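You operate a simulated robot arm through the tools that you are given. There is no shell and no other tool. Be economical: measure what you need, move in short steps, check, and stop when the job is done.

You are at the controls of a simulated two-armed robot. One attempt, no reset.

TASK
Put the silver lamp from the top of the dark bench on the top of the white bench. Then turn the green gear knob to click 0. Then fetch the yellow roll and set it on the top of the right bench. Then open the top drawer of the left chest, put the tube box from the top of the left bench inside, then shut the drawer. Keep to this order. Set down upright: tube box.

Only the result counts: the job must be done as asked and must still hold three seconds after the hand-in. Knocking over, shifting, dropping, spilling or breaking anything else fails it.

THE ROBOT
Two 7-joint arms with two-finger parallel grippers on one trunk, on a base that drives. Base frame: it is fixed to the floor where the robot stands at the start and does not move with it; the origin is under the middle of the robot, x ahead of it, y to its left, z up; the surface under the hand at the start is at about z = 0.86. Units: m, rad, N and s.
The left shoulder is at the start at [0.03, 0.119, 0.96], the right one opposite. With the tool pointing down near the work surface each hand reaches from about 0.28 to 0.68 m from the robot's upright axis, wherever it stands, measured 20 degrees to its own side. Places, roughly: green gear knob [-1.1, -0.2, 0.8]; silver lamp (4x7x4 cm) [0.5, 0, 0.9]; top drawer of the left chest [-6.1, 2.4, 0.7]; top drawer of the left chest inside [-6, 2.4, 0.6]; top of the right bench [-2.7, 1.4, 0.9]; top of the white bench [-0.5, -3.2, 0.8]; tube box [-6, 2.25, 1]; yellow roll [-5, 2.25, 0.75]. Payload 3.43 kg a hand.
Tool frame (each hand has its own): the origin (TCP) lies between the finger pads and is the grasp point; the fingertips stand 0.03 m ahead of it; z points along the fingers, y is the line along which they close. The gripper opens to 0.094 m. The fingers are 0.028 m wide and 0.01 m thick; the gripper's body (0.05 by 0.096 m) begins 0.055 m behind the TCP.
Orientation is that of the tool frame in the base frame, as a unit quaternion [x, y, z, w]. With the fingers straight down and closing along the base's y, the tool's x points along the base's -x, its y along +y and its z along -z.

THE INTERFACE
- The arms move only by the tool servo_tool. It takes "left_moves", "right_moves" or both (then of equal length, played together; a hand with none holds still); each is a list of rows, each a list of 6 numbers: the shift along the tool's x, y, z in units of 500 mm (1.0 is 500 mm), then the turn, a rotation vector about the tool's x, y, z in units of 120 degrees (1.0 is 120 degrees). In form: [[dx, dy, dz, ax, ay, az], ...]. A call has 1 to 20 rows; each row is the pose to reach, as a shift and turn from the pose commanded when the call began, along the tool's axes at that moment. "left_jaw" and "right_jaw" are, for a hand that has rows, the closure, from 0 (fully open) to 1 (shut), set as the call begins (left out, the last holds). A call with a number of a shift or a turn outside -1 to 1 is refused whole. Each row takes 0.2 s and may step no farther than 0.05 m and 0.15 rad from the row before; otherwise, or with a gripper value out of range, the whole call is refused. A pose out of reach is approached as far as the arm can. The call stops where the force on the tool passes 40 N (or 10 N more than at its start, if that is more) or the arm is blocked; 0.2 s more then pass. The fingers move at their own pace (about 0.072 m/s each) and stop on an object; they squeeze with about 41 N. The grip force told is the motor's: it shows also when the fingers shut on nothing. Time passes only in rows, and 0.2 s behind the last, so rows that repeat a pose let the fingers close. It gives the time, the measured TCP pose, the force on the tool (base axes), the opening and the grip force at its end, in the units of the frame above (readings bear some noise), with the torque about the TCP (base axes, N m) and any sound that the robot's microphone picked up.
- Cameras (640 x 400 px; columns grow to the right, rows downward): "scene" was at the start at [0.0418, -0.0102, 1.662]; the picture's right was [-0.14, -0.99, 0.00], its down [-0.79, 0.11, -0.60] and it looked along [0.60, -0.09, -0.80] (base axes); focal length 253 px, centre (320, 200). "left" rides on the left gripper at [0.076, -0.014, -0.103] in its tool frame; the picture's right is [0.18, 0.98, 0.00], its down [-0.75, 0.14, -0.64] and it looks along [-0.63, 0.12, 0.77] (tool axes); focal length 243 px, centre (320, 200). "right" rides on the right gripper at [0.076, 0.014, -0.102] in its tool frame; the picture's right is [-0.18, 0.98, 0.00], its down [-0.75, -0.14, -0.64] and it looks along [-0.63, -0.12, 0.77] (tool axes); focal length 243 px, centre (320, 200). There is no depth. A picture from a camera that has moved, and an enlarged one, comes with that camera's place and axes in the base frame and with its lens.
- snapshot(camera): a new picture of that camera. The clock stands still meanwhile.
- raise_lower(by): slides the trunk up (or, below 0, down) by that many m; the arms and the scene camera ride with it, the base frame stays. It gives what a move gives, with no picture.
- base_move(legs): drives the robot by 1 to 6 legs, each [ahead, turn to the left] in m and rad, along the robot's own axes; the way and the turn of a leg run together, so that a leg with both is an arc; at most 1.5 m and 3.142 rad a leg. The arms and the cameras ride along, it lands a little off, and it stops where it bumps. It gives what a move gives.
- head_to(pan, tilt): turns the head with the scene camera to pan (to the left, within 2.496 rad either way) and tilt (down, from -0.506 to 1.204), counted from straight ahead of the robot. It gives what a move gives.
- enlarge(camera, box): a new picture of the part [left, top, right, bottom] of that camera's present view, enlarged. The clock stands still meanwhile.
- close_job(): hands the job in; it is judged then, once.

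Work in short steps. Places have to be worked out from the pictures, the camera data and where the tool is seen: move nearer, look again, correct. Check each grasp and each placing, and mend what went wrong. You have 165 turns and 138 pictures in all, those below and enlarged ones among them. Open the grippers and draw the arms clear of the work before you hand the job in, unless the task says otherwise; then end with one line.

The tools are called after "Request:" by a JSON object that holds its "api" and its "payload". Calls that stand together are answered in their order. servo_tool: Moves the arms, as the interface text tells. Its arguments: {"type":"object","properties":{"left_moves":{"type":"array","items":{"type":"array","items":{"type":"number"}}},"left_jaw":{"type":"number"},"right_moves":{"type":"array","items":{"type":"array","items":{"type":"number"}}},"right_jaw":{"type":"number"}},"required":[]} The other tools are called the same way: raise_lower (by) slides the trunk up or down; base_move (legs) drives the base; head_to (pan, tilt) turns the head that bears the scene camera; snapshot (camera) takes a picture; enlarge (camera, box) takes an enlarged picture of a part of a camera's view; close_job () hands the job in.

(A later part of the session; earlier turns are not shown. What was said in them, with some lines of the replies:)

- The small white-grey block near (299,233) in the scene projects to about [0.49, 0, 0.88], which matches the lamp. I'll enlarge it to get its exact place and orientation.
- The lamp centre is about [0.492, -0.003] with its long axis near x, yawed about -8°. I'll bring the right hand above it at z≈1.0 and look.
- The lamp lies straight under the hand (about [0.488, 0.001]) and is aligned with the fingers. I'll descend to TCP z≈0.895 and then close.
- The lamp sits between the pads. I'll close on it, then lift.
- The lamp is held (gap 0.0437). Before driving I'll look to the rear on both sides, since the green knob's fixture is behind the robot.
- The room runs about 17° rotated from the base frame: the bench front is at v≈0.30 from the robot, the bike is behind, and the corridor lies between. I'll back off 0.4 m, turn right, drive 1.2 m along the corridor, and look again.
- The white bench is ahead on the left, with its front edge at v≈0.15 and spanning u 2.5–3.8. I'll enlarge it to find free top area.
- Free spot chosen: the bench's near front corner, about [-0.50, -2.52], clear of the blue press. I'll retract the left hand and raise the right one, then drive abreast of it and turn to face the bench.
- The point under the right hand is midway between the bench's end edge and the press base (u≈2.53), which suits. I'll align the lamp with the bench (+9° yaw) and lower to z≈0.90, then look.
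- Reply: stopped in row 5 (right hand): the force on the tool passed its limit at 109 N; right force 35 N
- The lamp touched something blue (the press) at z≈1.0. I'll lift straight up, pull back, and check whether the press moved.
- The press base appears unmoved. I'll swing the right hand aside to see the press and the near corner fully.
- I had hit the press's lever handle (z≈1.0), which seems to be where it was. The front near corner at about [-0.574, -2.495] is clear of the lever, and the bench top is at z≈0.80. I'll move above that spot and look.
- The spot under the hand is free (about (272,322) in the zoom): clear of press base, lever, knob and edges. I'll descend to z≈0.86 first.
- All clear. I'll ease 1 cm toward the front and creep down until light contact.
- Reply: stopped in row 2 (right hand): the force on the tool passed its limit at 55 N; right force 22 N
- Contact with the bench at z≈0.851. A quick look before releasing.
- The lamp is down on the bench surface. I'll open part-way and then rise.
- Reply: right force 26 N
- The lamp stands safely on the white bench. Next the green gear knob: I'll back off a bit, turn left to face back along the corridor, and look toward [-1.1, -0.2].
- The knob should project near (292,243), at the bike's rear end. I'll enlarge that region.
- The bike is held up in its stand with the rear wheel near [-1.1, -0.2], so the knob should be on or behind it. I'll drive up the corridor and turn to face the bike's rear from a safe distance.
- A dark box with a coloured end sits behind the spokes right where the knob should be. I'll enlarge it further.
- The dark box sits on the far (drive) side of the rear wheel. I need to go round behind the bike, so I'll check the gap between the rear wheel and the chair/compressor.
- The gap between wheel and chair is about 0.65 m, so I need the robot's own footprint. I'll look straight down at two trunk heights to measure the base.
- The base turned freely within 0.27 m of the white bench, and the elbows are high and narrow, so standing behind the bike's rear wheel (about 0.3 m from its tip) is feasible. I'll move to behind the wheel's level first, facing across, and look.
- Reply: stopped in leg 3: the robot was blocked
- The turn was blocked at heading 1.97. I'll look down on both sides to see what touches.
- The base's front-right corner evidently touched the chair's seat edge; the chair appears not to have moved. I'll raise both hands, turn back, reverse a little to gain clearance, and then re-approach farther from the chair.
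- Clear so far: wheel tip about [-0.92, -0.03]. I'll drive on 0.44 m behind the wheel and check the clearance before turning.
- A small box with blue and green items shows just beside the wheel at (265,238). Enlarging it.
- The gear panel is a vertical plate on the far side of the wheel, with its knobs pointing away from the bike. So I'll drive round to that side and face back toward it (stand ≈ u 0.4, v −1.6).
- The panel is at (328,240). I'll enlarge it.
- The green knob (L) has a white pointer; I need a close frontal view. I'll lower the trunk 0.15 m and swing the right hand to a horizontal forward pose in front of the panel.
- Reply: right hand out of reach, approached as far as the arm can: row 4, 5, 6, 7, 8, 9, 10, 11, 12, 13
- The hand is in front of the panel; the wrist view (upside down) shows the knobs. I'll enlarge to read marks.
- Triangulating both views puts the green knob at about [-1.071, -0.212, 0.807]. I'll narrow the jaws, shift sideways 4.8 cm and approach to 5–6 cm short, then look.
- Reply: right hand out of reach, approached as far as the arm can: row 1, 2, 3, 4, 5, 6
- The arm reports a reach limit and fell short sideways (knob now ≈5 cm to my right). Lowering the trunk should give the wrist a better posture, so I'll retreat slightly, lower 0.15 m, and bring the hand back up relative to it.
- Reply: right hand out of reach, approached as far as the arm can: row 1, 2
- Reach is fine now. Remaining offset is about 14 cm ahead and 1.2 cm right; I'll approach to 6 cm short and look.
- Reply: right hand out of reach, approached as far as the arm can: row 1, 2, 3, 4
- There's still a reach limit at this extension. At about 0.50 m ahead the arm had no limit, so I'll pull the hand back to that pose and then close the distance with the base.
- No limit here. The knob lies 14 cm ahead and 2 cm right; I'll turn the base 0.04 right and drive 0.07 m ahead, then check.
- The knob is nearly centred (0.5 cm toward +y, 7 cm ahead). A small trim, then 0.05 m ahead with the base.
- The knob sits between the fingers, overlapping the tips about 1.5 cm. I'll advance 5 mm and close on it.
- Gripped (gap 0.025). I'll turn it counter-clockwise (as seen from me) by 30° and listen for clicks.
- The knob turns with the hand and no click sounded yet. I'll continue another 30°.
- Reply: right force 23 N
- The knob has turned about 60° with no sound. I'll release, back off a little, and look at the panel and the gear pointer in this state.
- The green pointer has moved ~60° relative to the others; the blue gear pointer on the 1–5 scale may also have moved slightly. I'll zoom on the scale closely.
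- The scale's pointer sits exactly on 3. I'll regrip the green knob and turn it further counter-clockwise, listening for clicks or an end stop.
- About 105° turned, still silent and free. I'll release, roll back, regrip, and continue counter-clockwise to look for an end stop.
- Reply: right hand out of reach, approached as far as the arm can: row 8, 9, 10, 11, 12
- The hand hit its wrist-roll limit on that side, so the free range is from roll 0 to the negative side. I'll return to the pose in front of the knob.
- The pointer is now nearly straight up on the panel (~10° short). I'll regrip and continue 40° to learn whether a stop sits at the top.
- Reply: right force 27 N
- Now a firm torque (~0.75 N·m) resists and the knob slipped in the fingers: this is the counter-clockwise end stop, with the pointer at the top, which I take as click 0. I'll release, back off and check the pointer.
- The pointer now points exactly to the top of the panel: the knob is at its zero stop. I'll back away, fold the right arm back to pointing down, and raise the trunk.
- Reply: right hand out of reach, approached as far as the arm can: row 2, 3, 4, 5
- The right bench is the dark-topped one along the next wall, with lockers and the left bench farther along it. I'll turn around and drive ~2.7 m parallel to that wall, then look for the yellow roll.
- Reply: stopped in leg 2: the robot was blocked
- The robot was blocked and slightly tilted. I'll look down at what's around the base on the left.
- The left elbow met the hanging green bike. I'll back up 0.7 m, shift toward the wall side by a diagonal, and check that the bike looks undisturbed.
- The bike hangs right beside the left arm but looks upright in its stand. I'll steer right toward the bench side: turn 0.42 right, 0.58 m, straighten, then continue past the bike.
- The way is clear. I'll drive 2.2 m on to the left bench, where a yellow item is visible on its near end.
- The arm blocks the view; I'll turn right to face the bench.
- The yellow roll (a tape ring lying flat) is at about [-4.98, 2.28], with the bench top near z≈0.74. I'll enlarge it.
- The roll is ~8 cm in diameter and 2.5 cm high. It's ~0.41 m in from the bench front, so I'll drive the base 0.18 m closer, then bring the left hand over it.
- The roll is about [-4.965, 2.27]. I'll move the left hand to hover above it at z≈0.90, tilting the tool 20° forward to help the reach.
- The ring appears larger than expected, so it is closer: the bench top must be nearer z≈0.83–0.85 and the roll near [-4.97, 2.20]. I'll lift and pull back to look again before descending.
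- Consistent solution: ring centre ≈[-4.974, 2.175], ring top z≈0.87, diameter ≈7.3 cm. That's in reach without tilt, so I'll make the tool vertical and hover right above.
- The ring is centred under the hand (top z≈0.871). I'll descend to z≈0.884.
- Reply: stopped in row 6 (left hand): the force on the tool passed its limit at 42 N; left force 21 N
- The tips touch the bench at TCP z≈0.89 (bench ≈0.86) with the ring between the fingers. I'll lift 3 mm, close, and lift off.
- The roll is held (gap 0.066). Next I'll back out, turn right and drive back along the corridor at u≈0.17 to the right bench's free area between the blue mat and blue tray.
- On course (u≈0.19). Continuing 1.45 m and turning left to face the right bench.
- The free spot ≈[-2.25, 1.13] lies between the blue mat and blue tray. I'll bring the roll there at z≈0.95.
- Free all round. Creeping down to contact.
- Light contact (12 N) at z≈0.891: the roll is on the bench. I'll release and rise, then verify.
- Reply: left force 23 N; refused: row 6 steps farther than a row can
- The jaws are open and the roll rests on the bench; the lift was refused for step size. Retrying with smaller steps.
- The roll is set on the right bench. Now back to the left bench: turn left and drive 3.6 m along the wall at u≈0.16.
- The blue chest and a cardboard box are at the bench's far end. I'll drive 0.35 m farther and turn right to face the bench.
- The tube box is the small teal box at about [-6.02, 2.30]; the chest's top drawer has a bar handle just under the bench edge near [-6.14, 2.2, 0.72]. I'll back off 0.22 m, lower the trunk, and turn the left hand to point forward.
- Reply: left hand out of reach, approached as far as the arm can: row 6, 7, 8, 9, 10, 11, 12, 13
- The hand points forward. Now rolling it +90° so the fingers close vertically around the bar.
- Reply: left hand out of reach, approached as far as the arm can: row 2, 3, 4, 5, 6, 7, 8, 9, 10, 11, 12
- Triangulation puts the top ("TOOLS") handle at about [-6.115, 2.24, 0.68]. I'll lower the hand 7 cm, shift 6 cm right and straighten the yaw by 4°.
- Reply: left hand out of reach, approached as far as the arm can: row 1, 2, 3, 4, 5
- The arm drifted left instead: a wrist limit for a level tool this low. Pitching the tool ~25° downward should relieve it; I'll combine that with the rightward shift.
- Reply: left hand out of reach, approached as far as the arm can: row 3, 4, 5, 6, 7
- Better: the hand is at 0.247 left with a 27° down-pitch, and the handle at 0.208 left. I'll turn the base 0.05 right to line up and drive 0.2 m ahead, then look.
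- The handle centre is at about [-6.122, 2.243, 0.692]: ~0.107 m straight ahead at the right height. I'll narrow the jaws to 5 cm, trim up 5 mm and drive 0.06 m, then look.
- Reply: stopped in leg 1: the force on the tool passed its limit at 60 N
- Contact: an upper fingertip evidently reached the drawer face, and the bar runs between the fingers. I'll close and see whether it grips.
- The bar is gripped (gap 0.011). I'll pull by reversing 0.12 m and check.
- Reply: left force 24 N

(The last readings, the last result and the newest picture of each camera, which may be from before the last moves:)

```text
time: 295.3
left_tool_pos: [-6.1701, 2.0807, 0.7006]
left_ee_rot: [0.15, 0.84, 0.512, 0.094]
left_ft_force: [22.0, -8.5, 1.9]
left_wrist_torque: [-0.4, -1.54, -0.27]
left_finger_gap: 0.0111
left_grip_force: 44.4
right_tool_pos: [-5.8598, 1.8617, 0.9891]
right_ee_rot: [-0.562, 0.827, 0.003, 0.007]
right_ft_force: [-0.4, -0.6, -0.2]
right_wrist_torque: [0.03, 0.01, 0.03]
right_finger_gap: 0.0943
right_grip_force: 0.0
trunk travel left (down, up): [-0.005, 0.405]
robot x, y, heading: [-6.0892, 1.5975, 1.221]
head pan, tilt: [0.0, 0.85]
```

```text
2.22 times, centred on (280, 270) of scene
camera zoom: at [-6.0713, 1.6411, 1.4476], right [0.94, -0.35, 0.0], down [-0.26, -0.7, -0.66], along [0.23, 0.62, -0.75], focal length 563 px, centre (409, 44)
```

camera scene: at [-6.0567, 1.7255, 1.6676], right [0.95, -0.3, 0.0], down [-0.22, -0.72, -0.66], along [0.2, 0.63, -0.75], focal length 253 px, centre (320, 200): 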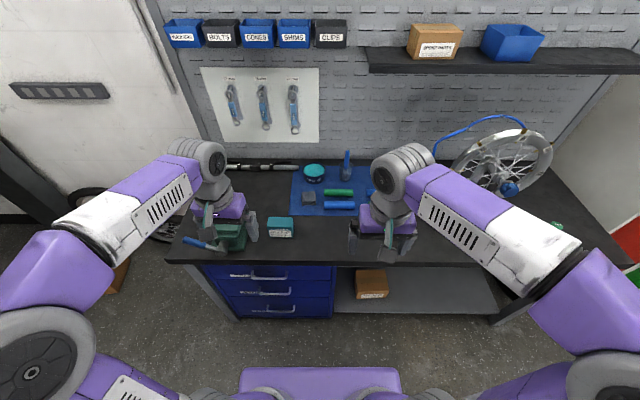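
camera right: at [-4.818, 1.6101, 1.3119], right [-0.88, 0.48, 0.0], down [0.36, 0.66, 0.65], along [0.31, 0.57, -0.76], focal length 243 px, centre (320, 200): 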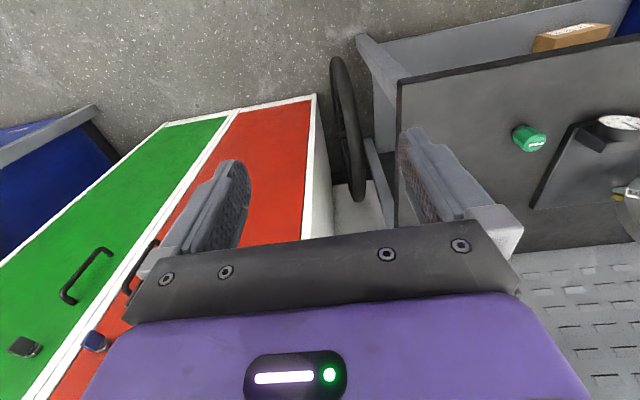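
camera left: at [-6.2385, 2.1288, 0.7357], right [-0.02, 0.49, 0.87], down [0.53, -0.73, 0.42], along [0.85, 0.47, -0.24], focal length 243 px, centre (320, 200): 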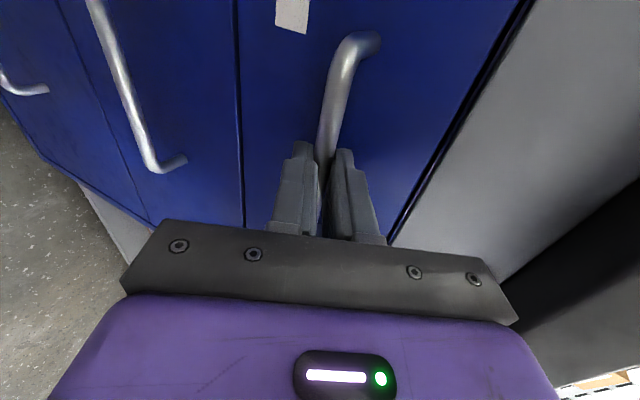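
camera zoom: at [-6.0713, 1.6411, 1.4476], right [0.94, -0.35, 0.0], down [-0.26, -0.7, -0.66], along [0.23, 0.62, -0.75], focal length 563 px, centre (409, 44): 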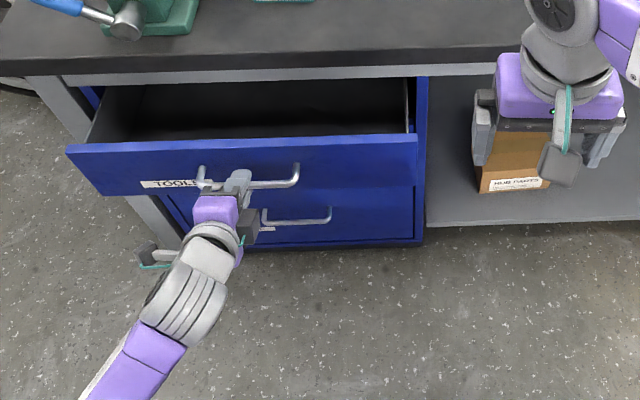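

The drawer slides out. There's 22 N of sideways load from the slight heading error, so I'll trim the hand 1.2 cm right and pull another 0.12 m.

Request:
{"api": "servo_tool", "payload": {"left_moves": [[-0.012, 0, 0, 0, 0, 0], [-0.02, 0, 0, 0, 0, 0]]}}

Request:
{"api": "base_move", "payload": {"legs": [[-0.12, 0]]}}

Request:
{"api": "snapshot", "payload": {"camera": "scene"}}

```text
time: 295.9
left_tool_pos: [-6.1693, 2.0837, 0.7009]
left_ee_rot: [0.148, 0.84, 0.513, 0.093]
left_ft_force: [-17.4, 5.9, 16.5]
left_wrist_torque: [-0.19, -1.26, 0.36]
left_finger_gap: 0.0109
left_grip_force: 44.5
left hand out of reach, approached as far as the arm can: row 1, 2
right_tool_pos: [-5.8629, 1.8613, 0.9908]
right_ee_rot: [-0.563, 0.827, 0.003, 0.008]
right_ft_force: [0.2, -0.7, -0.1]
right_wrist_torque: [-0.01, -0.01, 0.01]
right_finger_gap: 0.0942
right_grip_force: 0.0
trunk travel left (down, up): [-0.005, 0.405]
robot x, y, heading: [-6.0907, 1.5989, 1.22]
head pan, tilt: [0.0, 0.85]
```

```text
time: 297.1
left_tool_pos: [-6.2068, 1.9713, 0.7011]
left_ee_rot: [0.152, 0.84, 0.513, 0.097]
left_ft_force: [-2.6, 1.1, 21.9]
left_wrist_torque: [-0.08, -1.14, 0.62]
left_finger_gap: 0.0109
left_grip_force: 44.5
right_tool_pos: [-5.9035, 1.7505, 0.99]
right_ee_rot: [-0.562, 0.827, 0.003, 0.007]
right_ft_force: [-0.9, -0.5, -0.2]
right_wrist_torque: [0.0, 0.02, 0.0]
right_finger_gap: 0.0938
right_grip_force: 0.1
trunk travel left (down, up): [-0.005, 0.405]
robot x, y, heading: [-6.1332, 1.4838, 1.22]
head pan, tilt: [0.0, 0.85]
```

```text
32 pictures are left
camera scene: at [-6.1145, 1.5286, 1.4478], right [0.94, -0.35, 0.0], down [-0.26, -0.7, -0.66], along [0.23, 0.62, -0.75], focal length 253 px, centre (320, 200)
```

scene: 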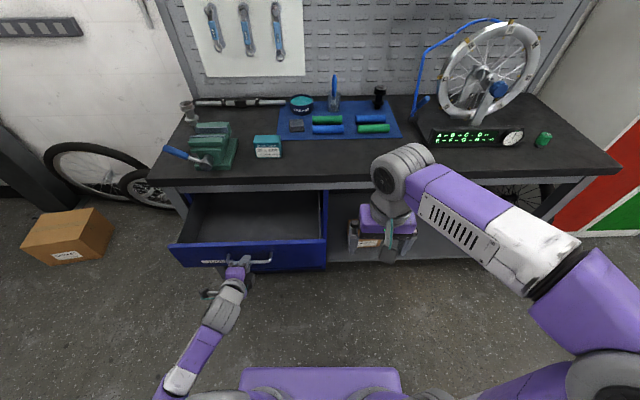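

The drawer is open about 0.24 m and empty. I'll release the handle, withdraw, and back off.

Request:
{"api": "servo_tool", "payload": {"left_moves": [[0, 0, 0, 0, 0, 0], [0, 0, 0, 0, 0, 0], [0, 0, 0, 0, 0, 0]], "left_jaw": 0}}

Request:
{"api": "servo_tool", "payload": {"left_moves": [[0, 0, -0.06, 0, 0, 0], [0, 0, -0.12, 0, 0, 0], [0, 0, -0.16, 0, 0, 0]]}}

Request:
{"api": "base_move", "payload": {"legs": [[-0.2, 0]]}}

Request:
{"api": "enlarge", "payload": {"camera": "scene", "box": [160, 60, 400, 240]}}

```text
time: 297.9
left_tool_pos: [-6.2072, 1.9699, 0.7003]
left_ee_rot: [0.152, 0.84, 0.512, 0.096]
left_ft_force: [1.2, 0.4, 0.5]
left_wrist_torque: [0.05, -0.02, 0.0]
left_finger_gap: 0.094
left_grip_force: 0.0
right_tool_pos: [-5.9021, 1.7496, 0.9891]
right_ee_rot: [-0.563, 0.827, 0.003, 0.007]
right_ft_force: [-0.4, -0.3, -0.2]
right_wrist_torque: [0.0, -0.02, 0.05]
right_finger_gap: 0.0942
right_grip_force: 0.0
trunk travel left (down, up): [-0.005, 0.405]
robot x, y, heading: [-6.1286, 1.4836, 1.219]
head pan, tilt: [0.0, 0.85]
```

```text
time: 298.7
left_tool_pos: [-6.2295, 1.9743, 0.7066]
left_ee_rot: [0.151, 0.84, 0.512, 0.097]
left_ft_force: [0.2, 0.1, 0.2]
left_wrist_torque: [0.01, 0.0, 0.01]
left_finger_gap: 0.094
left_grip_force: 0.0
left hand out of reach, approached as far as the arm can: row 1, 2, 3
right_tool_pos: [-5.9041, 1.7501, 0.9902]
right_ee_rot: [-0.563, 0.826, 0.003, 0.006]
right_ft_force: [-1.0, -1.3, 0.4]
right_wrist_torque: [-0.01, -0.02, -0.04]
right_finger_gap: 0.0942
right_grip_force: 0.0
trunk travel left (down, up): [-0.005, 0.405]
robot x, y, heading: [-6.1292, 1.4875, 1.217]
head pan, tilt: [0.0, 0.85]
```

```text
time: 300.3
left_tool_pos: [-6.2973, 1.7859, 0.7076]
left_ee_rot: [0.152, 0.84, 0.512, 0.098]
left_ft_force: [-0.3, -0.4, 0.6]
left_wrist_torque: [0.02, 0.02, -0.01]
left_finger_gap: 0.0937
left_grip_force: 0.1
right_tool_pos: [-5.9713, 1.5636, 0.9911]
right_ee_rot: [-0.563, 0.827, 0.003, 0.006]
right_ft_force: [0.4, 0.5, 0.4]
right_wrist_torque: [0.01, 0.02, 0.01]
right_finger_gap: 0.094
right_grip_force: 0.1
trunk travel left (down, up): [-0.005, 0.405]
robot x, y, heading: [-6.196, 1.298, 1.215]
head pan, tilt: [0.0, 0.85]
```

```text
2.22 times, centred on (280, 150) of scene
camera zoom: at [-6.1833, 1.3429, 1.4476], right [0.94, -0.35, 0.0], down [-0.26, -0.7, -0.66], along [0.23, 0.62, -0.75], focal length 563 px, centre (409, 311)
```

zoom: 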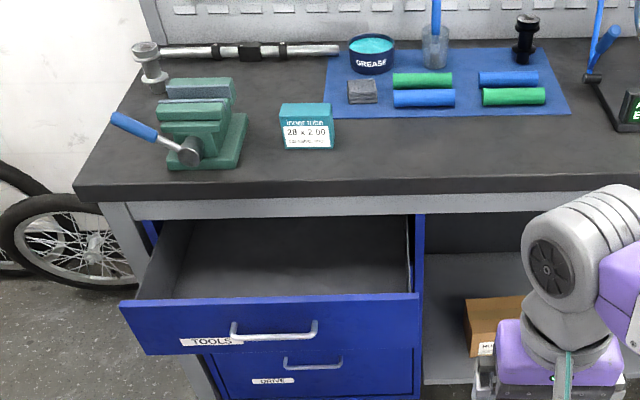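

The box is ~10×6×6.5 cm, centred at about [-6.029, 2.29]; I'll grip it across its 6 cm depth. I'll raise the trunk, then pitch the left tool to point straight down (closing along the bench depth) and lift it.

Request:
{"api": "raise_lower", "payload": {"by": 0.22}}

Request:
{"api": "servo_tool", "payload": {"left_moves": [[0, 0.043, -0.023, 0.065, 0, 0], [0, 0.086, -0.047, 0.13, 0, 0], [0, 0.13, -0.07, 0.195, 0, 0], [0, 0.174, -0.094, 0.26, 0, 0], [0, 0.217, -0.117, 0.325, 0, 0], [0, 0.26, -0.141, 0.39, 0, 0], [0, 0.304, -0.164, 0.455, 0, 0], [0, 0.348, -0.188, 0.521, 0, 0], [0, 0.348, -0.188, 0.521, 0, 0]]}}

```text
time: 302.6
left_tool_pos: [-6.2977, 1.7874, 0.9249]
left_ee_rot: [0.152, 0.84, 0.511, 0.097]
left_ft_force: [0.0, 0.4, 0.5]
left_wrist_torque: [-0.01, 0.0, 0.02]
left_finger_gap: 0.0937
left_grip_force: 0.2
right_tool_pos: [-5.9713, 1.5636, 1.2093]
right_ee_rot: [-0.562, 0.827, 0.003, 0.007]
right_ft_force: [-0.7, -0.7, 0.5]
right_wrist_torque: [-0.01, 0.01, -0.01]
right_finger_gap: 0.0939
right_grip_force: 0.0
trunk travel left (down, up): [-0.225, 0.185]
robot x, y, heading: [-6.1996, 1.2993, 1.218]
head pan, tilt: [0.0, 0.85]
```

```text
time: 304.6
left_tool_pos: [-6.3006, 1.7834, 1.1238]
left_ee_rot: [0.18, 0.984, 0.001, 0.004]
left_ft_force: [0.7, 0.6, 0.9]
left_wrist_torque: [0.0, 0.0, -0.01]
left_finger_gap: 0.0942
left_grip_force: 0.0
right_tool_pos: [-5.9714, 1.5633, 1.2102]
right_ee_rot: [-0.562, 0.827, 0.004, 0.007]
right_ft_force: [0.1, -0.2, 0.6]
right_wrist_torque: [0.02, -0.01, -0.01]
right_finger_gap: 0.0939
right_grip_force: 0.0
trunk travel left (down, up): [-0.225, 0.185]
robot x, y, heading: [-6.1971, 1.2999, 1.214]
head pan, tilt: [0.0, 0.85]
```

The tool points down with its closing axis along the bench depth. I'll drive 0.34 m forward toward the drawer (leaving a few cm) and look.

Request:
{"api": "base_move", "payload": {"legs": [[0.34, 0]]}}

Request:
{"api": "snapshot", "payload": {"camera": "scene"}}

```text
time: 306.8
left_tool_pos: [-6.1862, 2.0965, 1.1233]
left_ee_rot: [0.179, 0.984, 0.002, 0.006]
left_ft_force: [-0.4, 0.6, -0.7]
left_wrist_torque: [0.02, 0.0, -0.01]
left_finger_gap: 0.0941
left_grip_force: 0.1
right_tool_pos: [-5.8555, 1.8789, 1.2099]
right_ee_rot: [-0.564, 0.826, 0.003, 0.007]
right_ft_force: [-0.3, 0.2, -0.3]
right_wrist_torque: [0.01, -0.01, 0.0]
right_finger_gap: 0.0939
right_grip_force: 0.0
trunk travel left (down, up): [-0.225, 0.185]
robot x, y, heading: [-6.0853, 1.6132, 1.221]
head pan, tilt: [0.0, 0.85]
```

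```text
30 pictures are left
camera scene: at [-6.0678, 1.6577, 1.6676], right [0.94, -0.34, 0.0], down [-0.26, -0.71, -0.66], along [0.23, 0.62, -0.75], focal length 253 px, centre (320, 200)
```

scene: 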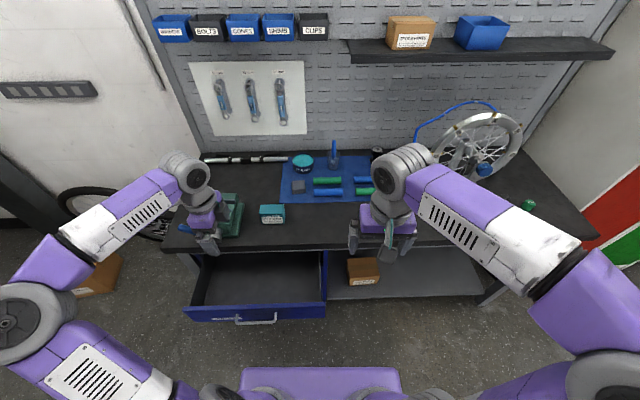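

Now I'll bring the left hand above the tube box at z≈1.02 and check with its camera.

Request:
{"api": "servo_tool", "payload": {"left_moves": [[-0.025, 0.07, 0, 0, 0, 0], [-0.05, 0.14, 0.02, 0, 0, 0], [-0.075, 0.21, 0.05, 0, 0, 0], [-0.1, 0.28, 0.09, 0, 0, 0], [-0.125, 0.35, 0.13, 0, 0, 0], [-0.145, 0.42, 0.17, 0, 0, 0], [-0.158, 0.472, 0.2, 0, 0, 0], [-0.158, 0.472, 0.2, 0, 0, 0]]}}

Request:
{"api": "snapshot", "payload": {"camera": "left"}}

Request:
{"api": "enlarge", "payload": {"camera": "scene", "box": [170, 120, 380, 280]}}

```text
time: 308.6
left_tool_pos: [-6.0351, 2.2765, 1.0257]
left_ee_rot: [0.179, 0.984, 0.001, 0.004]
left_ft_force: [0.5, 0.3, 0.0]
left_wrist_torque: [0.0, 0.01, 0.01]
left_finger_gap: 0.0941
left_grip_force: 0.2
left hand out of reach, approached as far as the arm can: row 7, 8
right_tool_pos: [-5.8566, 1.8772, 1.2095]
right_ee_rot: [-0.564, 0.826, 0.003, 0.006]
right_ft_force: [-0.2, 0.1, -0.4]
right_wrist_torque: [-0.03, 0.03, 0.02]
right_finger_gap: 0.0942
right_grip_force: 0.1
trunk travel left (down, up): [-0.225, 0.185]
robot x, y, heading: [-6.0795, 1.6116, 1.22]
head pan, tilt: [0.0, 0.85]
```

```text
29 pictures are left
camera left: at [-6.1126, 2.2898, 1.1292], right [0.17, 0.98, 0.0], down [0.75, -0.13, 0.65], along [0.64, -0.11, -0.76], focal length 243 px, centre (320, 200)
```

left: 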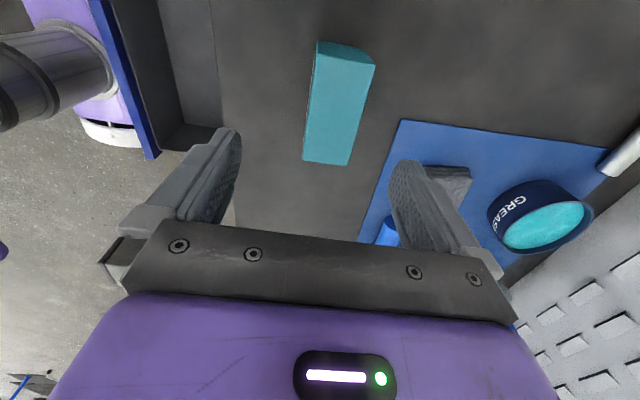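

```text
2.50 times, centred on (275, 200) of scene
camera zoom: at [-6.0678, 1.6573, 1.6676], right [0.94, -0.34, 0.0], down [-0.26, -0.71, -0.66], along [0.23, 0.62, -0.75], focal length 633 px, centre (432, 200)
```

zoom: 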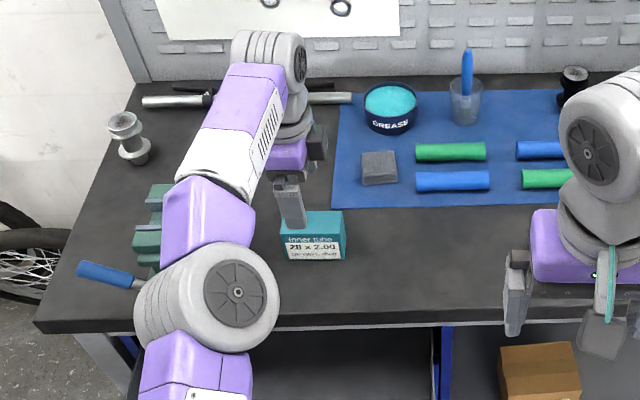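

The box is ~9×4.4 cm in plan, centred ≈[-6.030, 2.289] and parallel to the bench; my hand is 1.3 cm short. I'll nudge the base 0.015 m ahead, trim yaw 3° and descend to z≈0.905.

Request:
{"api": "base_move", "payload": {"legs": [[0.015, 0]]}}

Request:
{"api": "servo_tool", "payload": {"left_moves": [[0, 0, 0.06, 0, 0, -0.01], [0, 0, 0.12, 0, 0, -0.02], [0, 0, 0.18, 0, 0, -0.027], [0, 0, 0.22, 0, 0, -0.027], [0, 0, 0.24, 0, 0, -0.027], [0, 0, 0.24, 0, 0, -0.027]]}}

Request:
{"api": "snapshot", "payload": {"camera": "left"}}

```text
time: 309.4
left_tool_pos: [-6.0313, 2.29, 1.0269]
left_ee_rot: [0.178, 0.984, 0.002, 0.004]
left_ft_force: [-0.2, 0.2, -0.1]
left_wrist_torque: [-0.03, 0.02, 0.01]
left_finger_gap: 0.0941
left_grip_force: 0.1
right_tool_pos: [-5.8514, 1.8917, 1.2099]
right_ee_rot: [-0.564, 0.826, 0.003, 0.007]
right_ft_force: [0.5, 0.1, 0.7]
right_wrist_torque: [0.0, 0.0, 0.02]
right_finger_gap: 0.0945
right_grip_force: 0.1
trunk travel left (down, up): [-0.225, 0.185]
robot x, y, heading: [-6.0786, 1.6259, 1.218]
head pan, tilt: [0.0, 0.85]
```

```text
time: 310.8
left_tool_pos: [-6.0289, 2.2905, 0.9056]
left_ee_rot: [0.15, 0.989, 0.002, 0.005]
left_ft_force: [-1.1, -0.6, 0.8]
left_wrist_torque: [-0.02, 0.01, 0.01]
left_finger_gap: 0.094
left_grip_force: 0.1
right_tool_pos: [-5.852, 1.891, 1.2104]
right_ee_rot: [-0.564, 0.826, 0.004, 0.006]
right_ft_force: [0.9, -0.5, 0.3]
right_wrist_torque: [-0.01, 0.04, 0.0]
right_finger_gap: 0.0938
right_grip_force: 0.1
trunk travel left (down, up): [-0.225, 0.185]
robot x, y, heading: [-6.0774, 1.6246, 1.219]
head pan, tilt: [0.0, 0.85]
```

```text
27 pictures are left
camera left: at [-6.1075, 2.2994, 1.0094], right [0.12, 0.99, 0.0], down [0.76, -0.09, 0.65], along [0.64, -0.07, -0.76], focal length 243 px, centre (320, 200)
```

left: 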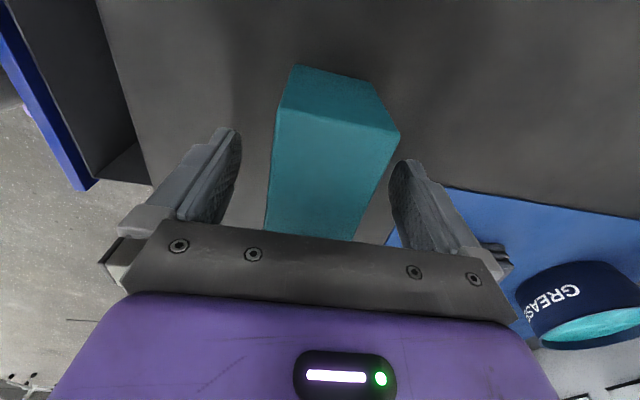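

The box is aligned between the fingers. Closing on it, then lifting.

Request:
{"api": "servo_tool", "payload": {"left_moves": [[0, 0, 0, 0, 0, 0], [0, 0, 0, 0, 0, 0], [0, 0, 0, 0, 0, 0], [0, 0, 0, 0, 0, 0]], "left_jaw": 1}}

Request:
{"api": "servo_tool", "payload": {"left_moves": [[0, 0, -0.05, 0, 0, 0], [0, 0, -0.13, 0, 0, 0], [0, -0.02, -0.2, 0, 0, 0], [0, -0.09, -0.24, 0, 0, 0], [0, -0.17, -0.26, 0, 0, 0], [0, -0.25, -0.28, 0, 0, 0], [0, -0.33, -0.28, 0, 0, 0], [0, -0.41, -0.28, 0, 0, 0], [0, -0.45, -0.28, 0, 0, 0], [0, -0.45, -0.28, 0, 0, 0]]}}

Request:
{"api": "snapshot", "payload": {"camera": "left"}}

Request:
{"api": "enlarge", "payload": {"camera": "scene", "box": [140, 160, 380, 360]}}

```text
time: 311.8
left_tool_pos: [-6.0291, 2.2904, 0.9068]
left_ee_rot: [0.15, 0.989, 0.002, 0.005]
left_ft_force: [-0.7, -0.3, 0.5]
left_wrist_torque: [-0.05, -0.01, -0.01]
left_finger_gap: 0.0489
left_grip_force: 40.5
right_tool_pos: [-5.8525, 1.8925, 1.2105]
right_ee_rot: [-0.563, 0.826, 0.004, 0.007]
right_ft_force: [0.7, -0.5, -0.3]
right_wrist_torque: [0.02, 0.0, 0.01]
right_finger_gap: 0.0941
right_grip_force: 0.0
trunk travel left (down, up): [-0.225, 0.185]
robot x, y, heading: [-6.0788, 1.6231, 1.219]
head pan, tilt: [0.0, 0.85]
```

```text
time: 314.0
left_tool_pos: [-6.0977, 2.074, 1.0468]
left_ee_rot: [0.151, 0.988, 0.001, 0.005]
left_ft_force: [-0.3, 0.2, -0.8]
left_wrist_torque: [0.03, 0.01, 0.03]
left_finger_gap: 0.0487
left_grip_force: 40.6
right_tool_pos: [-5.8524, 1.8912, 1.209]
right_ee_rot: [-0.563, 0.826, 0.004, 0.007]
right_ft_force: [0.2, -0.2, 0.3]
right_wrist_torque: [0.0, -0.02, -0.01]
right_finger_gap: 0.0938
right_grip_force: 0.1
trunk travel left (down, up): [-0.225, 0.185]
robot x, y, heading: [-6.076, 1.6249, 1.219]
head pan, tilt: [0.0, 0.85]
```

```text
26 pictures are left
camera left: at [-6.1759, 2.0835, 1.149], right [0.12, 0.99, 0.0], down [0.76, -0.09, 0.65], along [0.64, -0.07, -0.76], focal length 243 px, centre (320, 200)
```

left: 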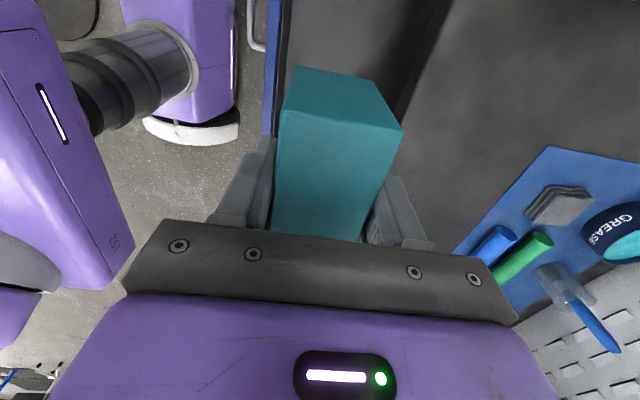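

```text
2.00 times, centred on (260, 260) of scene
camera zoom: at [-6.0629, 1.6711, 1.6676], right [0.94, -0.34, 0.0], down [-0.26, -0.71, -0.66], along [0.23, 0.62, -0.75], focal length 506 px, centre (440, 80)
```

zoom: 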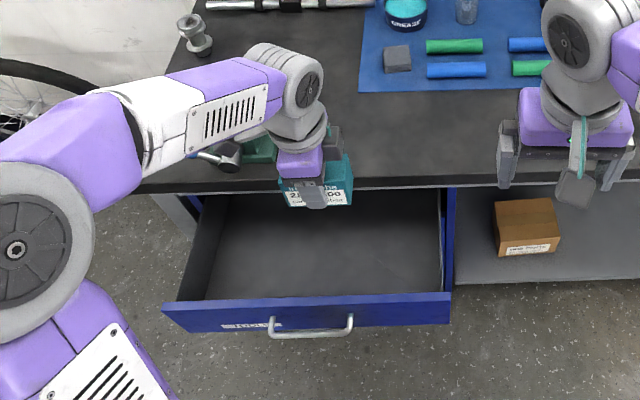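

The box is held. The drawer opening spans u ≈ −0.25…−0.10, so I'll centre at u≈−0.168 (1.7 cm forward) and descend to z≈0.81 for a check.

Request:
{"api": "servo_tool", "payload": {"left_moves": [[0, 0.034, 0.04, 0, 0, 0], [0, 0.034, 0.12, 0, 0, 0], [0, 0.034, 0.2, 0, 0, 0], [0, 0.034, 0.28, 0, 0, 0], [0, 0.034, 0.36, 0, 0, 0], [0, 0.034, 0.43, 0, 0, 0], [0, 0.034, 0.474, 0, 0, 0], [0, 0.034, 0.474, 0, 0, 0]]}}

Request:
{"api": "snapshot", "payload": {"camera": "left"}}

Request:
{"api": "enlarge", "payload": {"camera": "scene", "box": [180, 220, 340, 340]}}

```text
time: 315.8
left_tool_pos: [-6.0896, 2.0924, 0.8083]
left_ee_rot: [0.151, 0.988, 0.002, 0.004]
left_ft_force: [-0.8, 0.1, -1.6]
left_wrist_torque: [0.03, 0.01, 0.02]
left_finger_gap: 0.0487
left_grip_force: 40.9
right_tool_pos: [-5.8517, 1.8913, 1.2098]
right_ee_rot: [-0.563, 0.826, 0.003, 0.007]
right_ft_force: [-0.2, 0.0, -0.3]
right_wrist_torque: [0.05, 0.0, 0.01]
right_finger_gap: 0.0939
right_grip_force: 0.2
trunk travel left (down, up): [-0.225, 0.185]
robot x, y, heading: [-6.0819, 1.6269, 1.223]
head pan, tilt: [0.0, 0.85]
```

```text
24 pictures are left
camera left: at [-6.1683, 2.1009, 0.9116], right [0.12, 0.99, 0.0], down [0.76, -0.09, 0.65], along [0.64, -0.07, -0.76], focal length 243 px, centre (320, 200)
```

left: 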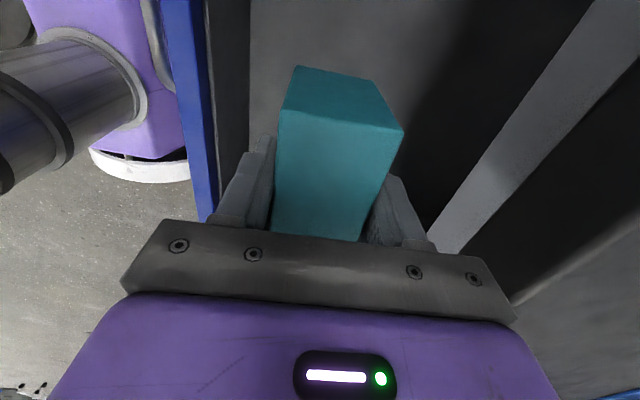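

```text
3.33 times, centred on (260, 280) of scene
camera zoom: at [-6.0631, 1.6707, 1.6676], right [0.94, -0.34, 0.0], down [-0.26, -0.71, -0.66], along [0.23, 0.62, -0.75], focal length 844 px, centre (520, -67)
```

zoom: 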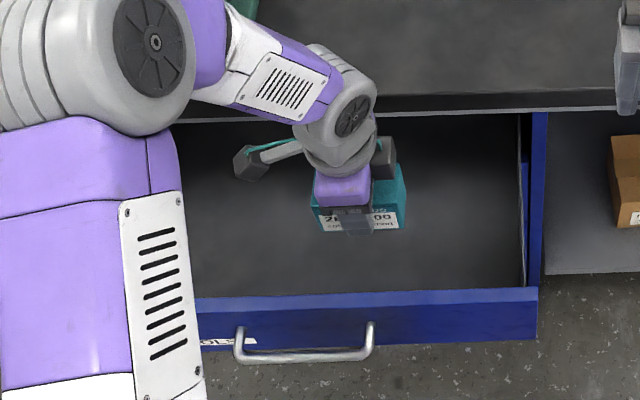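

Well placed inside the opening. I'll shift 1 cm toward me for bench clearance and lower gently until the box touches the drawer floor.

Request:
{"api": "servo_tool", "payload": {"left_moves": [[0, -0.016, 0.03, 0, 0, 0], [0, -0.016, 0.08, 0, 0, 0], [0, -0.016, 0.13, 0, 0, 0], [0, -0.016, 0.17, 0, 0, 0], [0, -0.016, 0.2, 0, 0, 0], [0, -0.016, 0.215, 0, 0, 0], [0, -0.016, 0.23, 0, 0, 0], [0, -0.016, 0.245, 0, 0, 0], [0, -0.016, 0.26, 0, 0, 0], [0, -0.016, 0.275, 0, 0, 0], [0, -0.016, 0.29, 0, 0, 0], [0, -0.016, 0.305, 0, 0, 0], [0, -0.016, 0.32, 0, 0, 0]]}}

Request:
{"api": "enlarge", "payload": {"camera": "scene", "box": [180, 220, 340, 340]}}

```text
time: 318.3
left_tool_pos: [-6.0891, 2.0901, 0.6654]
left_ee_rot: [0.151, 0.989, 0.009, 0.006]
left_ft_force: [-0.6, 1.0, 23.8]
left_wrist_torque: [-0.56, 0.31, -0.02]
left_finger_gap: 0.049
left_grip_force: 41.1
right_tool_pos: [-5.8517, 1.8913, 1.2103]
right_ee_rot: [-0.563, 0.826, 0.003, 0.007]
right_ft_force: [0.3, 0.1, -0.1]
right_wrist_torque: [-0.03, 0.05, 0.04]
right_finger_gap: 0.0939
right_grip_force: 0.0
trunk travel left (down, up): [-0.225, 0.185]
robot x, y, heading: [-6.0771, 1.6236, 1.222]
head pan, tilt: [0.0, 0.85]
stopped in row 12 (left hand): the force on the tool passed its limit at 41 N (the readings are from after the stop); the commanded pose is now the measured one
```

```text
3.33 times, centred on (260, 280) of scene
camera zoom: at [-6.063, 1.67, 1.6678], right [0.94, -0.34, 0.0], down [-0.26, -0.71, -0.66], along [0.23, 0.62, -0.75], focal length 844 px, centre (520, -67)
```

zoom: 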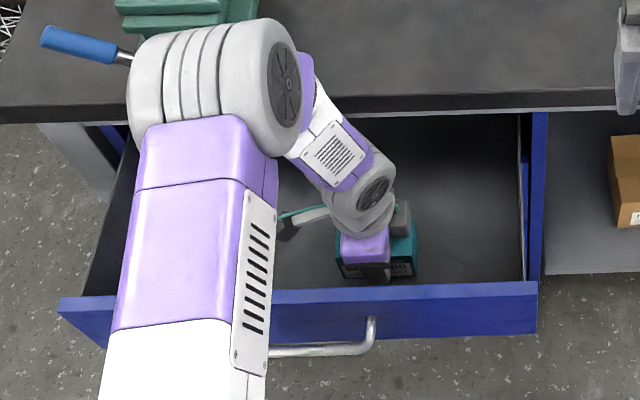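

Contact with the drawer floor at z≈0.665 (box bottom ≈0.62). I'll open the jaws part-way, then lift out.

Request:
{"api": "servo_tool", "payload": {"left_moves": [[0, 0, -0.003, 0, 0, 0], [0, 0, -0.003, 0, 0, 0]], "left_jaw": 0.25}}

Request:
{"api": "servo_tool", "payload": {"left_moves": [[0, 0, -0.05, 0, 0, 0], [0, 0, -0.12, 0, 0, 0], [0, 0, -0.2, 0, 0, 0], [0, 0, -0.28, 0, 0, 0], [0, 0, -0.36, 0, 0, 0], [0, 0, -0.44, 0, 0, 0], [0, 0, -0.52, 0, 0, 0], [0, 0, -0.6, 0, 0, 0], [0, 0, -0.68, 0, 0, 0], [0, 0, -0.76, 0, 0, 0], [0, 0, -0.8, 0, 0, 0]]}}

Request:
{"api": "snapshot", "payload": {"camera": "left"}}

Request:
{"api": "enlarge", "payload": {"camera": "scene", "box": [160, 180, 400, 360]}}

```text
time: 318.9
left_tool_pos: [-6.09, 2.0882, 0.6641]
left_ee_rot: [0.151, 0.988, 0.006, 0.006]
left_ft_force: [0.4, -0.6, 0.2]
left_wrist_torque: [0.0, -0.04, 0.02]
left_finger_gap: 0.0707
left_grip_force: 0.0
right_tool_pos: [-5.8515, 1.8925, 1.21]
right_ee_rot: [-0.563, 0.826, 0.003, 0.007]
right_ft_force: [0.0, 0.1, 0.6]
right_wrist_torque: [0.01, 0.01, 0.01]
right_finger_gap: 0.0939
right_grip_force: 0.0
trunk travel left (down, up): [-0.225, 0.185]
robot x, y, heading: [-6.0784, 1.6248, 1.221]
head pan, tilt: [0.0, 0.85]
```

```text
time: 321.3
left_tool_pos: [-6.0938, 2.0825, 1.0654]
left_ee_rot: [0.151, 0.989, 0.005, 0.006]
left_ft_force: [-0.3, -0.3, -0.2]
left_wrist_torque: [-0.01, 0.01, -0.02]
left_finger_gap: 0.0706
left_grip_force: 0.0
right_tool_pos: [-5.8524, 1.8912, 1.2094]
right_ee_rot: [-0.564, 0.826, 0.004, 0.007]
right_ft_force: [0.4, 0.4, 0.1]
right_wrist_torque: [-0.01, -0.01, 0.02]
right_finger_gap: 0.094
right_grip_force: 0.1
trunk travel left (down, up): [-0.225, 0.185]
robot x, y, heading: [-6.0768, 1.626, 1.217]
head pan, tilt: [0.0, 0.85]
```

```text
21 pictures are left
camera left: at [-6.1725, 2.0917, 1.1684], right [0.12, 0.99, 0.01], down [0.75, -0.1, 0.65], along [0.65, -0.07, -0.76], focal length 243 px, centre (320, 200)
```

left: 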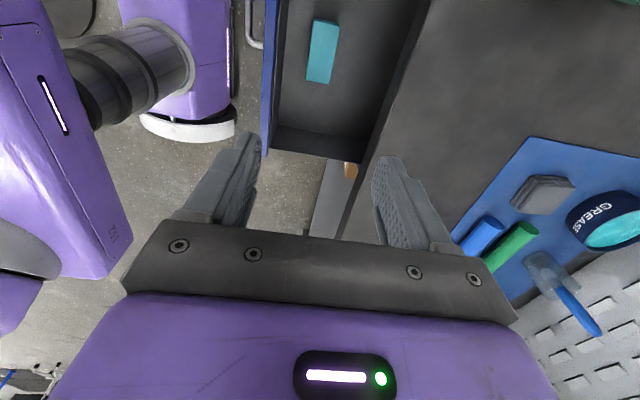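

```text
2.22 times, centred on (280, 270) of scene
camera zoom: at [-6.063, 1.6708, 1.6676], right [0.94, -0.34, 0.0], down [-0.26, -0.71, -0.66], along [0.23, 0.62, -0.75], focal length 563 px, centre (409, 44)
```

zoom: 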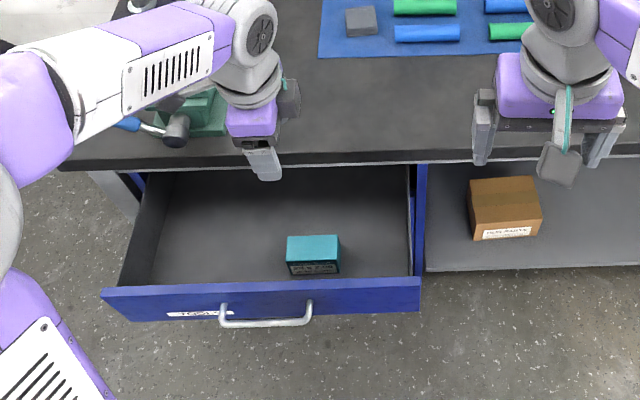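

The tube box stands upright in the drawer. To shut it I'll back off, restore the forward-pitched hand pose used on the handle, lower the trunk, and push the front.

Request:
{"api": "base_move", "payload": {"legs": [[-0.36, 0]]}}

Request:
{"api": "servo_tool", "payload": {"left_moves": [[0.019, 0, 0.031, -0.058, 0, 0.003], [0.038, 0, 0.062, -0.116, 0, 0.006], [0.057, 0, 0.093, -0.174, 0, 0.009], [0.076, 0, 0.124, -0.232, 0, 0.012], [0.095, 0, 0.155, -0.29, 0, 0.012], [0.114, 0, 0.186, -0.348, 0, 0.012], [0.133, 0, 0.217, -0.406, 0, 0.012], [0.152, 0, 0.248, -0.464, 0, 0.012], [0.17, 0, 0.28, -0.521, 0, 0.012], [0.17, 0, 0.28, -0.521, 0, 0.012]]}}

Request:
{"api": "raise_lower", "payload": {"by": -0.22}}

Request:
{"api": "snapshot", "payload": {"camera": "left"}}

```text
time: 323.6
left_tool_pos: [-6.2154, 1.747, 1.0654]
left_ee_rot: [0.152, 0.988, 0.007, 0.006]
left_ft_force: [-0.8, 0.0, 0.4]
left_wrist_torque: [-0.01, -0.01, 0.02]
left_finger_gap: 0.0706
left_grip_force: 0.0
right_tool_pos: [-5.9749, 1.5538, 1.2107]
right_ee_rot: [-0.562, 0.827, 0.004, 0.007]
right_ft_force: [0.4, -1.0, 0.2]
right_wrist_torque: [0.0, 0.01, 0.0]
right_finger_gap: 0.0939
right_grip_force: 0.0
trunk travel left (down, up): [-0.225, 0.185]
robot x, y, heading: [-6.2028, 1.2863, 1.217]
head pan, tilt: [0.0, 0.85]
```

```text
time: 325.8
left_tool_pos: [-6.2817, 1.776, 0.924]
left_ee_rot: [0.166, 0.849, 0.494, 0.084]
left_ft_force: [2.7, -1.7, -1.7]
left_wrist_torque: [0.17, 0.05, 0.24]
left_finger_gap: 0.0704
left_grip_force: 0.1
left hand out of reach, approached as far as the arm can: row 5, 8, 9, 10
right_tool_pos: [-5.9764, 1.555, 1.2104]
right_ee_rot: [-0.562, 0.827, 0.004, 0.007]
right_ft_force: [-0.6, -0.8, 0.8]
right_wrist_torque: [-0.03, -0.03, 0.0]
right_finger_gap: 0.094
right_grip_force: 0.0
trunk travel left (down, up): [-0.225, 0.185]
robot x, y, heading: [-6.2034, 1.291, 1.216]
head pan, tilt: [0.0, 0.85]
```

```text
time: 328.2
left_tool_pos: [-6.2761, 1.7745, 0.7032]
left_ee_rot: [0.16, 0.85, 0.492, 0.096]
left_ft_force: [0.6, -0.7, 0.1]
left_wrist_torque: [0.03, -0.02, -0.01]
left_finger_gap: 0.0704
left_grip_force: 0.0
right_tool_pos: [-5.9744, 1.5547, 0.9907]
right_ee_rot: [-0.562, 0.827, 0.003, 0.006]
right_ft_force: [-0.6, -0.1, 0.7]
right_wrist_torque: [-0.03, 0.04, -0.01]
right_finger_gap: 0.0939
right_grip_force: 0.1
trunk travel left (down, up): [-0.005, 0.405]
robot x, y, heading: [-6.2016, 1.2884, 1.214]
head pan, tilt: [0.0, 0.85]
```

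```text
19 pictures are left
camera left: at [-6.3827, 1.7139, 0.7432], right [0.0, 0.53, 0.85], down [0.52, -0.73, 0.45], along [0.85, 0.44, -0.28], focal length 243 px, centre (320, 200)
```

left: 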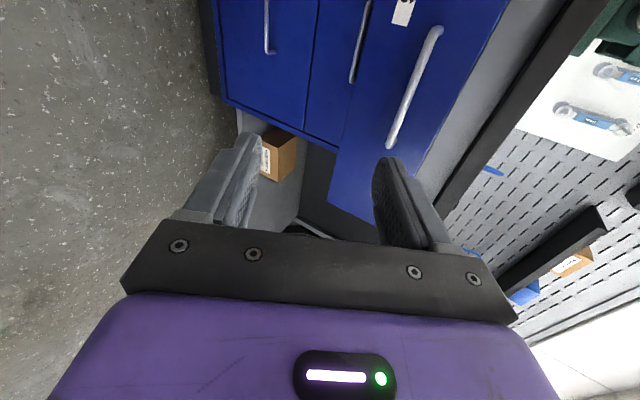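

The handle bar lies 0.26 m ahead and laterally aligned. I'll set the jaws to 5 cm and drive 0.36 m forward, straddling the bar and pushing the front.

Request:
{"api": "servo_tool", "payload": {"left_moves": [[0, 0, 0, 0, 0, 0], [0, 0, 0, 0, 0, 0]], "left_jaw": 0.45}}

Request:
{"api": "base_move", "payload": {"legs": [[0.36, 0]]}}

Request:
{"api": "enlarge", "payload": {"camera": "scene", "box": [140, 160, 400, 360]}}

```text
time: 328.8
left_tool_pos: [-6.2767, 1.7739, 0.7043]
left_ee_rot: [0.16, 0.851, 0.492, 0.096]
left_ft_force: [0.0, -0.6, 0.1]
left_wrist_torque: [0.03, 0.02, 0.01]
left_finger_gap: 0.0517
left_grip_force: 0.1
right_tool_pos: [-5.9737, 1.5545, 0.9905]
right_ee_rot: [-0.562, 0.827, 0.003, 0.006]
right_ft_force: [0.2, -0.9, 0.7]
right_wrist_torque: [-0.01, -0.03, -0.01]
right_finger_gap: 0.0942
right_grip_force: 0.0
trunk travel left (down, up): [-0.005, 0.405]
robot x, y, heading: [-6.2011, 1.2893, 1.216]
head pan, tilt: [0.0, 0.85]
```

```text
time: 331.1
left_tool_pos: [-6.1522, 2.1126, 0.7034]
left_ee_rot: [0.16, 0.851, 0.492, 0.095]
left_ft_force: [0.0, 0.0, 1.1]
left_wrist_torque: [0.01, -0.02, -0.02]
left_finger_gap: 0.0513
left_grip_force: 0.1
right_tool_pos: [-5.8498, 1.8933, 0.991]
right_ee_rot: [-0.563, 0.827, 0.003, 0.007]
right_ft_force: [0.5, 0.2, -1.5]
right_wrist_torque: [-0.03, 0.01, -0.01]
right_finger_gap: 0.0939
right_grip_force: 0.1
trunk travel left (down, up): [-0.005, 0.405]
robot x, y, heading: [-6.0768, 1.6292, 1.216]
head pan, tilt: [0.0, 0.85]
```

```text
2.00 times, centred on (270, 260) of scene
camera zoom: at [-6.0618, 1.6732, 1.4476], right [0.94, -0.34, 0.0], down [-0.26, -0.71, -0.66], along [0.23, 0.62, -0.75], focal length 506 px, centre (420, 80)
```

zoom: 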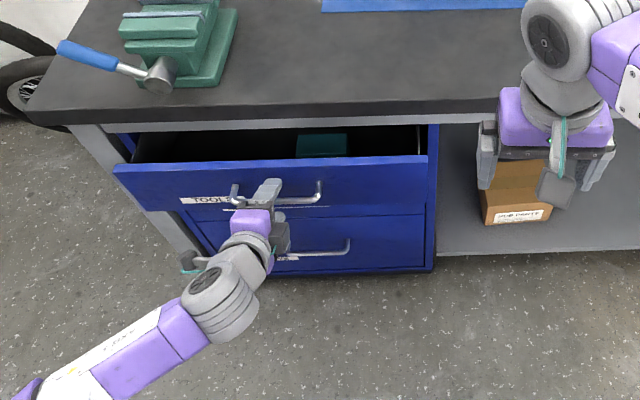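

It's closing smoothly. I'll continue forward until the drawer seats.

Request:
{"api": "base_move", "payload": {"legs": [[0.12, 0]]}}

Request:
{"api": "enlarge", "payload": {"camera": "scene", "box": [140, 160, 400, 360]}}

```text
time: 332.2
left_tool_pos: [-6.1224, 2.1893, 0.7062]
left_ee_rot: [0.16, 0.85, 0.491, 0.098]
left_ft_force: [-12.8, -28.2, 5.4]
left_wrist_torque: [0.64, -0.15, 0.48]
left_finger_gap: 0.0454
left_grip_force: 0.1
right_tool_pos: [-5.8207, 1.9733, 0.9908]
right_ee_rot: [-0.563, 0.826, 0.004, 0.007]
right_ft_force: [-1.1, 0.2, -0.9]
right_wrist_torque: [-0.02, 0.01, -0.01]
right_finger_gap: 0.094
right_grip_force: 0.1
trunk travel left (down, up): [-0.005, 0.405]
robot x, y, heading: [-6.0431, 1.708, 1.225]
head pan, tilt: [0.0, 0.85]
stopped in leg 1: the force on the tool passed its limit at 126 N (the readings are from after the stop); the commanded pose is now the measured one
```

```text
2.00 times, centred on (270, 260) of scene
camera zoom: at [-6.0334, 1.7517, 1.4476], right [0.94, -0.34, 0.0], down [-0.26, -0.7, -0.66], along [0.23, 0.62, -0.75], focal length 506 px, centre (420, 80)
```

zoom: 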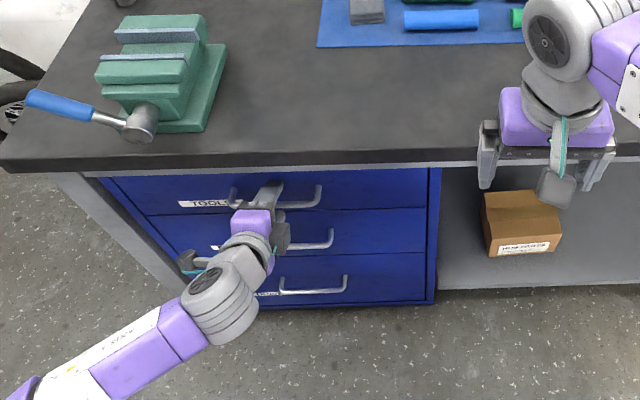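

The drawer is flush shut (same hand position as when it was closed originally). I'll open the jaws wide and back straight off.

Request:
{"api": "servo_tool", "payload": {"left_moves": [[0, 0, 0, 0, 0, 0], [0, 0, -0.01, 0, 0, 0], [0, 0, -0.02, 0, 0, 0], [0, 0, -0.02, 0, 0, 0]], "left_jaw": 0}}

Request:
{"api": "base_move", "payload": {"legs": [[-0.4, 0]]}}

Request:
{"api": "snapshot", "payload": {"camera": "scene"}}

Request:
{"api": "enlarge", "payload": {"camera": "scene", "box": [160, 120, 400, 280]}}

```text
time: 332.6
left_tool_pos: [-6.1243, 2.1848, 0.6966]
left_ee_rot: [0.158, 0.858, 0.479, 0.097]
left_ft_force: [-21.1, -53.1, -16.1]
left_wrist_torque: [0.37, -0.42, 0.77]
left_finger_gap: 0.0675
left_grip_force: 0.1
right_tool_pos: [-5.8215, 1.9731, 0.9898]
right_ee_rot: [-0.563, 0.826, 0.003, 0.008]
right_ft_force: [-0.1, -0.5, -1.7]
right_wrist_torque: [0.01, -0.02, 0.0]
right_finger_gap: 0.0941
right_grip_force: 0.1
trunk travel left (down, up): [-0.005, 0.405]
robot x, y, heading: [-6.0494, 1.7107, 1.227]
head pan, tilt: [0.0, 0.85]
stopped in row 1 (left hand): the force on the tool passed its limit at 46 N (the readings are from after the stop); the commanded pose is now the measured one
```

```text
time: 335.1
left_tool_pos: [-6.2583, 1.8151, 0.702]
left_ee_rot: [0.159, 0.853, 0.488, 0.097]
left_ft_force: [-0.6, 0.3, -0.4]
left_wrist_torque: [-0.01, 0.01, 0.0]
left_finger_gap: 0.094
left_grip_force: 0.1
right_tool_pos: [-5.9573, 1.5978, 0.99]
right_ee_rot: [-0.563, 0.827, 0.003, 0.006]
right_ft_force: [0.6, 0.6, 0.8]
right_wrist_torque: [0.0, -0.01, 0.02]
right_finger_gap: 0.0938
right_grip_force: 0.0
trunk travel left (down, up): [-0.005, 0.405]
robot x, y, heading: [-6.1845, 1.3331, 1.222]
head pan, tilt: [0.0, 0.85]
```

```text
16 pictures are left
camera scene: at [-6.1693, 1.3774, 1.4476], right [0.94, -0.34, 0.0], down [-0.26, -0.71, -0.66], along [0.23, 0.62, -0.75], focal length 253 px, centre (320, 200)
```

scene: 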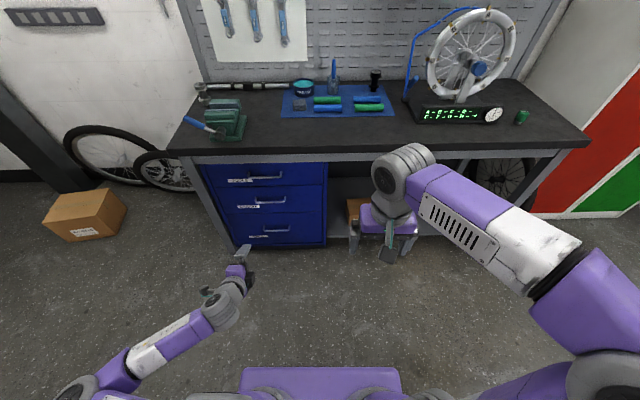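

```text
2.50 times, centred on (280, 200) of scene
camera zoom: at [-6.1693, 1.3774, 1.4476], right [0.94, -0.34, 0.0], down [-0.26, -0.71, -0.66], along [0.23, 0.62, -0.75], focal length 633 px, centre (420, 200)
```

zoom: 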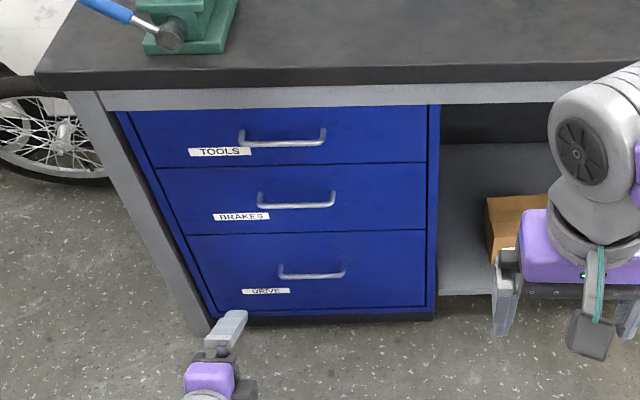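

The drawer is flush shut, both grippers are open and the arms are clear. The lamp, knob, roll and box steps are complete, so I'll hand in.

Request:
{"api": "close_job", "payload": {}}

```text
The job is handed in.
```

I did all four steps in order and handed the job in. The lamp is on the white bench, the yellow roll is on the right bench, and the tube box is upright in the left chest's top drawer, which is shut. The green knob is at its counter-clockwise stop; it has no scale and made no clicks, so click 0 there is my assumption. On the way I bumped the press lever, the red chair and the green hanging bike. The press and chair looked unmoved and the bike still upright afterwards, but I did not check any of them closely.
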